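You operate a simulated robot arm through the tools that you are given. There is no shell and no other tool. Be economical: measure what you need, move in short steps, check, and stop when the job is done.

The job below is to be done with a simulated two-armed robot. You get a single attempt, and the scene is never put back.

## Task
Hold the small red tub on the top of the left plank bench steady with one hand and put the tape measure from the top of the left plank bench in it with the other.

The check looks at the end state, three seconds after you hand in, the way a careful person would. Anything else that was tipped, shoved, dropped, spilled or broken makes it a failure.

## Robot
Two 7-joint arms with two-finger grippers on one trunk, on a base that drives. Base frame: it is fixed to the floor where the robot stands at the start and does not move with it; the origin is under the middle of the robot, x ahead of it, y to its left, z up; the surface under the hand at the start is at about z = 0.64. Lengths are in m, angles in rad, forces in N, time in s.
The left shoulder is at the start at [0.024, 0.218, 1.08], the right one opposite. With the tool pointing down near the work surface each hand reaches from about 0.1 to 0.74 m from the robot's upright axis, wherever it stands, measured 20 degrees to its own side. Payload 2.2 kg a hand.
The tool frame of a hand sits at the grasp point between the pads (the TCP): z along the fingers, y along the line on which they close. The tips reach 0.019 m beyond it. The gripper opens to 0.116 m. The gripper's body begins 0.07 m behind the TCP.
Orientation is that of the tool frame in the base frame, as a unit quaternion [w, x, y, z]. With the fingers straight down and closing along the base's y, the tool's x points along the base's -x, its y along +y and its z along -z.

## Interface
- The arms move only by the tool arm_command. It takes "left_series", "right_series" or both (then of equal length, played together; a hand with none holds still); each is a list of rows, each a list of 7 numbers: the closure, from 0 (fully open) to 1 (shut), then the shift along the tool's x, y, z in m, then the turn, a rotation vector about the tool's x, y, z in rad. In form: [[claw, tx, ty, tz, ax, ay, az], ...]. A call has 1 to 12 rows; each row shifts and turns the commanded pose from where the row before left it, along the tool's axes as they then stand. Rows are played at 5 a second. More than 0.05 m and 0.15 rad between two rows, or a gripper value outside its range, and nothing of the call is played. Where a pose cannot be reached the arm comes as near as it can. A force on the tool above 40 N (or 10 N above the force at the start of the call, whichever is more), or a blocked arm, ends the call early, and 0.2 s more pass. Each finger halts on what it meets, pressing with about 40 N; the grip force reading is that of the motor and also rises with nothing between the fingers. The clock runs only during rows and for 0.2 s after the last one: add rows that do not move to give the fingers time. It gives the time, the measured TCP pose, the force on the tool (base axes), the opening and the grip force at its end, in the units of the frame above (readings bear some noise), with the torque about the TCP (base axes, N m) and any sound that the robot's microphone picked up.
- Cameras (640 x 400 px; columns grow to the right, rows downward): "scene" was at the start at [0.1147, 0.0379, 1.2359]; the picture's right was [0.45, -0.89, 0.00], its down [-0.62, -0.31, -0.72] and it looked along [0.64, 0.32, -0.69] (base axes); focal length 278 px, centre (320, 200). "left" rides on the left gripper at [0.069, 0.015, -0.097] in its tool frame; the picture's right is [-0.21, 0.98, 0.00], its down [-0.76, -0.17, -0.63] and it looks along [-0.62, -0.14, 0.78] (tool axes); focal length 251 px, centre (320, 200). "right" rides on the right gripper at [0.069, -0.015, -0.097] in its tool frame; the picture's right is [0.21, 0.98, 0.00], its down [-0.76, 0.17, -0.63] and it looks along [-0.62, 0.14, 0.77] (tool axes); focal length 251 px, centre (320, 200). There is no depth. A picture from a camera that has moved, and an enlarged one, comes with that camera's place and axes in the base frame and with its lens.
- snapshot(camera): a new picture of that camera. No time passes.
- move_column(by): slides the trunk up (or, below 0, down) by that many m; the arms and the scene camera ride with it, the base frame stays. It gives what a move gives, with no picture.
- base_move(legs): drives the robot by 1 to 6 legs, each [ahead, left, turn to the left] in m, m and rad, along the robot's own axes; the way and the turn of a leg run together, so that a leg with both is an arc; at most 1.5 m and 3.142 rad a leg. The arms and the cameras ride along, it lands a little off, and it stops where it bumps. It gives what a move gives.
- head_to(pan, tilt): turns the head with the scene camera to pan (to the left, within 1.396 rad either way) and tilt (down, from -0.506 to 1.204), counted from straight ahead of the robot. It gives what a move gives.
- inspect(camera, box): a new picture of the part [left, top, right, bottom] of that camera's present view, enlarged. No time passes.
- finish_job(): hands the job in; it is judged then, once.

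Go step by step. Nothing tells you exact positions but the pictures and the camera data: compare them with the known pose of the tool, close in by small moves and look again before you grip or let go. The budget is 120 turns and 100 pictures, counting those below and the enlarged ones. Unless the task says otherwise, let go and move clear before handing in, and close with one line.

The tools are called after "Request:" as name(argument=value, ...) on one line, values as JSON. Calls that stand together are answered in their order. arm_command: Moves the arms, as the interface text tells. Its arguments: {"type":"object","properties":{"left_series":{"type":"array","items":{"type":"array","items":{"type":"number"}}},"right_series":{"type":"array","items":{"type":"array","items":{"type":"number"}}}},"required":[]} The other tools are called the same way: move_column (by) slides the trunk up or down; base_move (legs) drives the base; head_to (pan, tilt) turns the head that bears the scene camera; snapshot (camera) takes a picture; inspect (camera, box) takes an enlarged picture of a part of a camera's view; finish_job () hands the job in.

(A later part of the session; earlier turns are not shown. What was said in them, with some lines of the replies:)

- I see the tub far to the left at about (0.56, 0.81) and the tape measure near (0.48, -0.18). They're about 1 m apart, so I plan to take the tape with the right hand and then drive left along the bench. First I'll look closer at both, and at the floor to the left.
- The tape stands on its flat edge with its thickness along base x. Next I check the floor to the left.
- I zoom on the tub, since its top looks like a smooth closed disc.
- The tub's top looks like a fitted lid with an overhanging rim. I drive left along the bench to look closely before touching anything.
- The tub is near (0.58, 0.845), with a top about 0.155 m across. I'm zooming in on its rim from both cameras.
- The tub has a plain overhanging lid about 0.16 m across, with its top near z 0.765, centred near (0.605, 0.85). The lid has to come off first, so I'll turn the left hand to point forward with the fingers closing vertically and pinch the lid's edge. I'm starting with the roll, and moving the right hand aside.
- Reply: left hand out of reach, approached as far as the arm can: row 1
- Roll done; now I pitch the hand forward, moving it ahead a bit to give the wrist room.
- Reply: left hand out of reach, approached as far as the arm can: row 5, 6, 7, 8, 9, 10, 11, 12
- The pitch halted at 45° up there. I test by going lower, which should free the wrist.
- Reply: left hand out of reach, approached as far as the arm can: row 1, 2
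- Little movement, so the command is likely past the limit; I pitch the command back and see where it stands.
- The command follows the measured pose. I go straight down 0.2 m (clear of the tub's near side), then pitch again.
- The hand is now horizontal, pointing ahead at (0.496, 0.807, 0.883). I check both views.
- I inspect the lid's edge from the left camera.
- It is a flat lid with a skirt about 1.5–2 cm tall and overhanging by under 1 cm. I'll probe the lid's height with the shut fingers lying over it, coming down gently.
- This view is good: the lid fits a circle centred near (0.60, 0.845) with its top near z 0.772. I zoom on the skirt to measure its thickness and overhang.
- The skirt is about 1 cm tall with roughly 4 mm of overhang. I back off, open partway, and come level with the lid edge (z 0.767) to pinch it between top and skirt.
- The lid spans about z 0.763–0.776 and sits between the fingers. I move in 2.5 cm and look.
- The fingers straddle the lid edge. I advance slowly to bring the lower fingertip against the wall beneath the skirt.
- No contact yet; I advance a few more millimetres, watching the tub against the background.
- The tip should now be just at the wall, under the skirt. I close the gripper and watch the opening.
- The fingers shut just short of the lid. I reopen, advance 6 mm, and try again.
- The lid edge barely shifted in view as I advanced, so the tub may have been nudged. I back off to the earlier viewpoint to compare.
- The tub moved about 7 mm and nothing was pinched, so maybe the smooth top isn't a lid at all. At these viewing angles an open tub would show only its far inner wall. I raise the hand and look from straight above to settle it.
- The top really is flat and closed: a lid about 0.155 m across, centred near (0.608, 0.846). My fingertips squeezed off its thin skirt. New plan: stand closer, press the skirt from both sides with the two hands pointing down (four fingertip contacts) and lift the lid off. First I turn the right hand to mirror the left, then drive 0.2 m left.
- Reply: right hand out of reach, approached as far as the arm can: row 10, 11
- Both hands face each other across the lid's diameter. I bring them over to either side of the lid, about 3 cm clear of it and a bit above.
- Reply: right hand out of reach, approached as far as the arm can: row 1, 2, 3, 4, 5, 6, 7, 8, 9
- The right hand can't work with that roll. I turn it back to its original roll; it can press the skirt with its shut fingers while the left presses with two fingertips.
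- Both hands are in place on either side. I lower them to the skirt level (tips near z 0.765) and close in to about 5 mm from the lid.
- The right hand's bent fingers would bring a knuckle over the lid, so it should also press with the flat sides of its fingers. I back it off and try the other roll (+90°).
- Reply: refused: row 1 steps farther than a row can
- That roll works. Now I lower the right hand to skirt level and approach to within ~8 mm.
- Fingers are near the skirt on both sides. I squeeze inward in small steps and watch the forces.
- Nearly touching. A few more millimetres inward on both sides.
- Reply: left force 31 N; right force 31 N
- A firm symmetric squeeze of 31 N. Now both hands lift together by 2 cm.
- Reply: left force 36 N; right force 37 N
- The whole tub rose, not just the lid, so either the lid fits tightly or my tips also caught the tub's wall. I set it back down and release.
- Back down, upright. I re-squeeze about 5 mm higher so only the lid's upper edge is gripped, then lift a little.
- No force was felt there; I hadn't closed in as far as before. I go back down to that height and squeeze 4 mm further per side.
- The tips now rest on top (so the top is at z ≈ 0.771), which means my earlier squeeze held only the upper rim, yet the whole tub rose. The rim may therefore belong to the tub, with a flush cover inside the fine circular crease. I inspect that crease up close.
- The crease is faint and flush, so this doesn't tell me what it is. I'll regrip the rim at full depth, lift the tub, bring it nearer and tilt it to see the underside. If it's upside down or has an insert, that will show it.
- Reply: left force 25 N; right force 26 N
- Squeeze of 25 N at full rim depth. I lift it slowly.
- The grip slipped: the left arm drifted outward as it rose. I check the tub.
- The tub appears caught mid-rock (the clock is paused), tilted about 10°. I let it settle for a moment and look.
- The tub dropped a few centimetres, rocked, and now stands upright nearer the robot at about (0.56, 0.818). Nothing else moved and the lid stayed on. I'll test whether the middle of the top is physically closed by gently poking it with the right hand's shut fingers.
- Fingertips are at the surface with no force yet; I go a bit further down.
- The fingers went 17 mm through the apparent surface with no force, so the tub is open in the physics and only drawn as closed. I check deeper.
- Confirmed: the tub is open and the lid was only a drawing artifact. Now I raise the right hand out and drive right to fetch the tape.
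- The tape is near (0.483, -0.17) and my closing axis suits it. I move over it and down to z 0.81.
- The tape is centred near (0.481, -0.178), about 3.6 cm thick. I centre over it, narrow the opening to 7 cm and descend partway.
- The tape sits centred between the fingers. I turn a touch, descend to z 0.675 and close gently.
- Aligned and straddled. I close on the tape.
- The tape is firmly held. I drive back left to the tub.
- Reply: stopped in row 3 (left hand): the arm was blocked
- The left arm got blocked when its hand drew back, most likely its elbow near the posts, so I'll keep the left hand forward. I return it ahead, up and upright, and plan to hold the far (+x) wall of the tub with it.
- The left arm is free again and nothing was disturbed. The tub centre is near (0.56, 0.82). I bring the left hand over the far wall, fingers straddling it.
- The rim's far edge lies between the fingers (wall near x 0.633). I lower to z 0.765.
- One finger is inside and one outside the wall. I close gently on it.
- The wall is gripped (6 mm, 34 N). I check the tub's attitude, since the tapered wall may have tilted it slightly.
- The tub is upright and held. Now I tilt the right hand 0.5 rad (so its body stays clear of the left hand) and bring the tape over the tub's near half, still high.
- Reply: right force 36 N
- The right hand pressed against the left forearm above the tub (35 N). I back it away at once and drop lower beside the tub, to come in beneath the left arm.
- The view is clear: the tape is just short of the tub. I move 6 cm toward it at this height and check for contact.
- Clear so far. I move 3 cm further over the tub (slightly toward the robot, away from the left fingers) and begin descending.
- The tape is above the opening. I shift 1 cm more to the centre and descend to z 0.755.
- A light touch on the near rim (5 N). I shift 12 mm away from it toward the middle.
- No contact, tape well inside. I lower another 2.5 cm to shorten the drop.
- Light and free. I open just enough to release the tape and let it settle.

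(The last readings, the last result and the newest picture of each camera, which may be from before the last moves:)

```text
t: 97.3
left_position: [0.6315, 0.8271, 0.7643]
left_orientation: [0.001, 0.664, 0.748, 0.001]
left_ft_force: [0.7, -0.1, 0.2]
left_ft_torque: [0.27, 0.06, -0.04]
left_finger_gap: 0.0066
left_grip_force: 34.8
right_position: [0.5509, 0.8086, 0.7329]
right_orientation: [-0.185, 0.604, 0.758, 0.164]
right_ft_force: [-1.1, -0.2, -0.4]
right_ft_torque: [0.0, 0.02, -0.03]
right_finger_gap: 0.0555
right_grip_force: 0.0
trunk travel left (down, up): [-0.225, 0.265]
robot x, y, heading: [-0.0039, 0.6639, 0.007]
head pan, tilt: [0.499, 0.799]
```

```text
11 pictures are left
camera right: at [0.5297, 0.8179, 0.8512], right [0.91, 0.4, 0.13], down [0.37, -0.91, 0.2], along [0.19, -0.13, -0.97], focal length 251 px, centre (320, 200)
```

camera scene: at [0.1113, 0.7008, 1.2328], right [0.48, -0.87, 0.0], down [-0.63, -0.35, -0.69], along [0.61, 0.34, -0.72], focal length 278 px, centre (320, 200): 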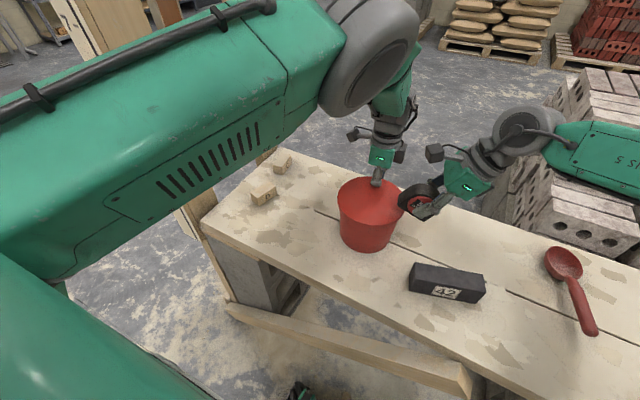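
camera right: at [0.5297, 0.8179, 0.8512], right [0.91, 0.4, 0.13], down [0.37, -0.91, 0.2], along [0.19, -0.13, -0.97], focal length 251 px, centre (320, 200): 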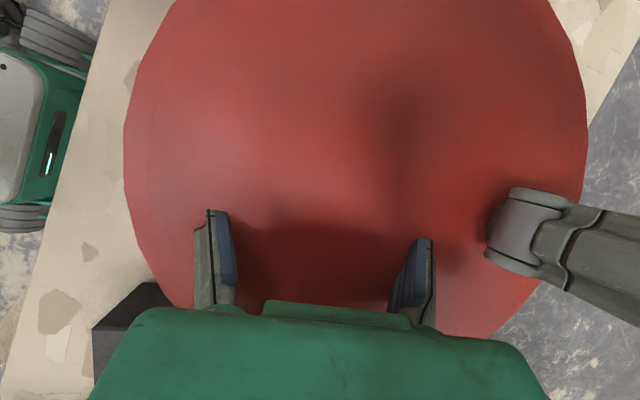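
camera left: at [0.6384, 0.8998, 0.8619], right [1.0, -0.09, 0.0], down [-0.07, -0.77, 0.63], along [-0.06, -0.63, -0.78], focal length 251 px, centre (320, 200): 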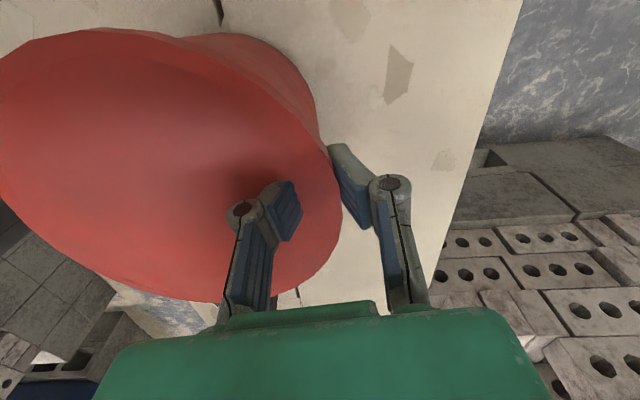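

The tape has dropped inside (hidden under the drawn top) and the right hand is unloaded. I withdraw the right hand along its axis and away.

Request:
arm_command(right_series=[[0.52, 0, 0, -0.015, 0, 0, 0], [0.52, 0, 0, -0.02, 0, 0, 0], [0.52, 0, 0, -0.025, 0, 0, 0], [0.52, 0, 0, -0.03, 0, 0, 0], [0.52, -0.025, 0, -0.02, 0, 0, 0], [0.52, -0.035, 0, -0.02, 0, 0, 0], [0.52, -0.035, 0, -0.02, 0, 0, 0], [0.52, -0.035, 0, -0.02, 0, 0, 0]])

Request:
snapshot(camera="right")

Request:
snapshot(camera="scene")

```text
t: 99.1
left_position: [0.6328, 0.8263, 0.7652]
left_orientation: [0.0, 0.664, 0.747, 0.003]
left_ft_force: [0.2, 0.3, 0.0]
left_ft_torque: [-0.04, -0.01, -0.12]
left_finger_gap: 0.0062
left_grip_force: 35.0
right_position: [0.5896, 0.6142, 0.8227]
right_orientation: [-0.187, 0.602, 0.759, 0.164]
right_ft_force: [-0.1, -0.3, -0.4]
right_ft_torque: [0.04, -0.01, -0.04]
right_finger_gap: 0.0556
right_grip_force: 0.2
trunk travel left (down, up): [-0.225, 0.265]
robot x, y, heading: [-0.0039, 0.6627, 0.006]
head pan, tilt: [0.499, 0.799]
```

```text
10 pictures are left
camera right: at [0.5695, 0.6237, 0.9397], right [0.91, 0.4, 0.13], down [0.37, -0.91, 0.19], along [0.19, -0.13, -0.97], focal length 251 px, centre (320, 200)
```

right: 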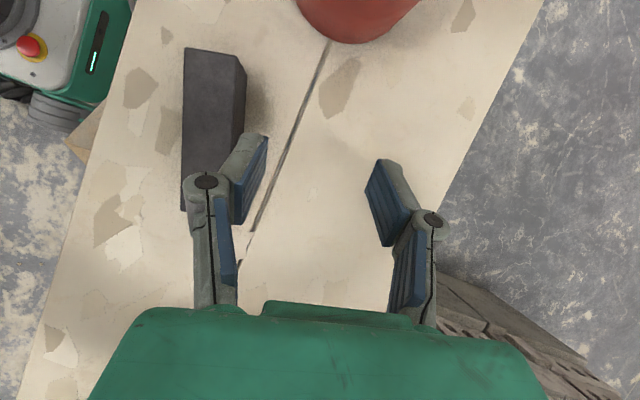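

```text
9 pictures are left
camera scene: at [0.1112, 0.6985, 1.2329], right [0.49, -0.87, 0.0], down [-0.63, -0.35, -0.69], along [0.61, 0.34, -0.72], focal length 278 px, centre (320, 200)
```

scene: 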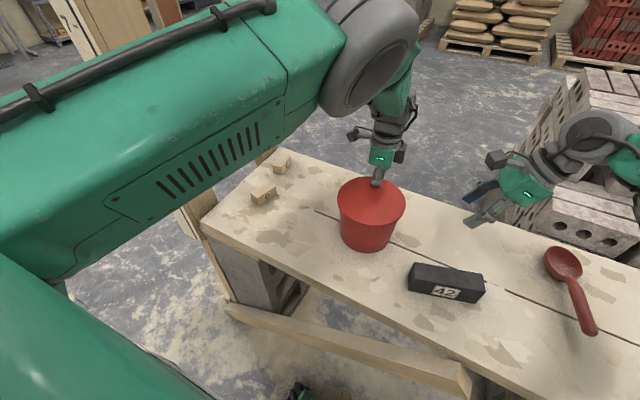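

The tape is no longer visible outside, so it's in the tub, and all else is in place. Now I open the left hand gently and rise straight up.

Request:
arm_command(left_series=[[0.9, 0, 0, 0, 0, 0, 0], [0.8, 0, 0, 0, 0, 0, 0], [0.7, 0, 0, 0, 0, 0, 0], [0.6, 0, 0, 0, 0, 0, 0], [0.57, 0, 0, 0, 0, 0, 0], [0.57, 0, 0, -0.015, 0, 0, 0], [0.57, 0, 0, -0.02, 0, 0, 0], [0.57, 0, 0, -0.03, 0, 0, 0], [0.57, 0, 0, -0.03, 0, 0, 0], [0.57, 0, 0, -0.03, 0, 0, 0], [0.57, 0, 0, -0.03, 0, 0, 0]])

Request:
snapshot(camera="scene")

Request:
snapshot(camera="left")

```text
t: 101.5
left_position: [0.6312, 0.8353, 0.9152]
left_orientation: [-0.001, 0.659, 0.752, -0.004]
left_ft_force: [-0.3, 0.4, 0.2]
left_ft_torque: [0.01, 0.01, -0.01]
left_finger_gap: 0.0498
left_grip_force: 0.0
right_position: [0.5907, 0.6146, 0.822]
right_orientation: [-0.186, 0.604, 0.758, 0.164]
right_ft_force: [0.7, -0.5, 0.5]
right_ft_torque: [0.0, 0.02, -0.02]
right_finger_gap: 0.0559
right_grip_force: 0.1
trunk travel left (down, up): [-0.225, 0.265]
robot x, y, heading: [-0.0053, 0.6596, 0.01]
head pan, tilt: [0.499, 0.799]
```

```text
8 pictures are left
camera scene: at [0.1104, 0.7, 1.2329], right [0.48, -0.87, 0.0], down [-0.63, -0.35, -0.69], along [0.61, 0.34, -0.72], focal length 278 px, centre (320, 200)
```

scene: 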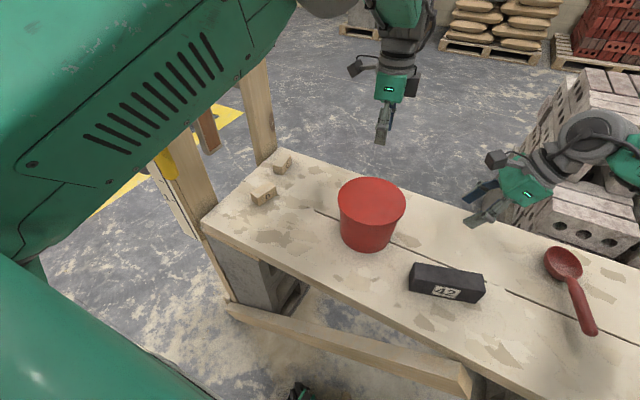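

```text
7 pictures are left
camera left: at [0.6374, 0.9051, 1.0118], right [1.0, -0.08, -0.01], down [-0.06, -0.77, 0.64], along [-0.06, -0.63, -0.77], focal length 251 px, centre (320, 200)
```

left: 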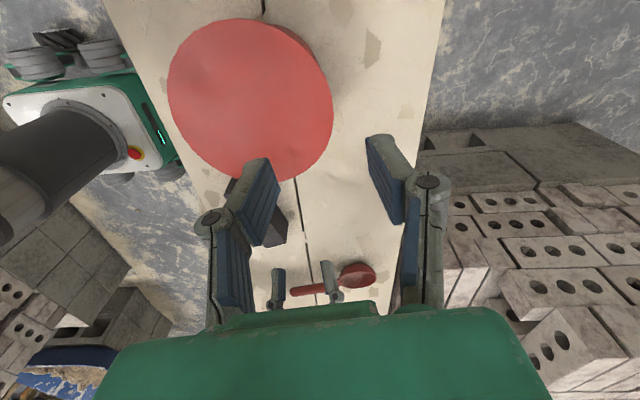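

The tub stands upright, both hands are empty and clear, and everything else on the bench is where it was. I hand in.

Request:
finish_job()

```text
The job is handed in.
```

I held the red tub's far wall with the left hand and dropped the tape measure in it with the right. The tape's place inside isn't confirmed by sight: the tub's top is drawn as closed, so it can't be seen in there, but it left the gripper inside the rim and isn't visible anywhere else. Before that, while I was testing whether the top was a lid, the tub slipped from both hands, fell a few centimetres and settled upright about 5 cm from where it had stood. Block 42, the spoon and the blocks beside the tub looked undisturbed.
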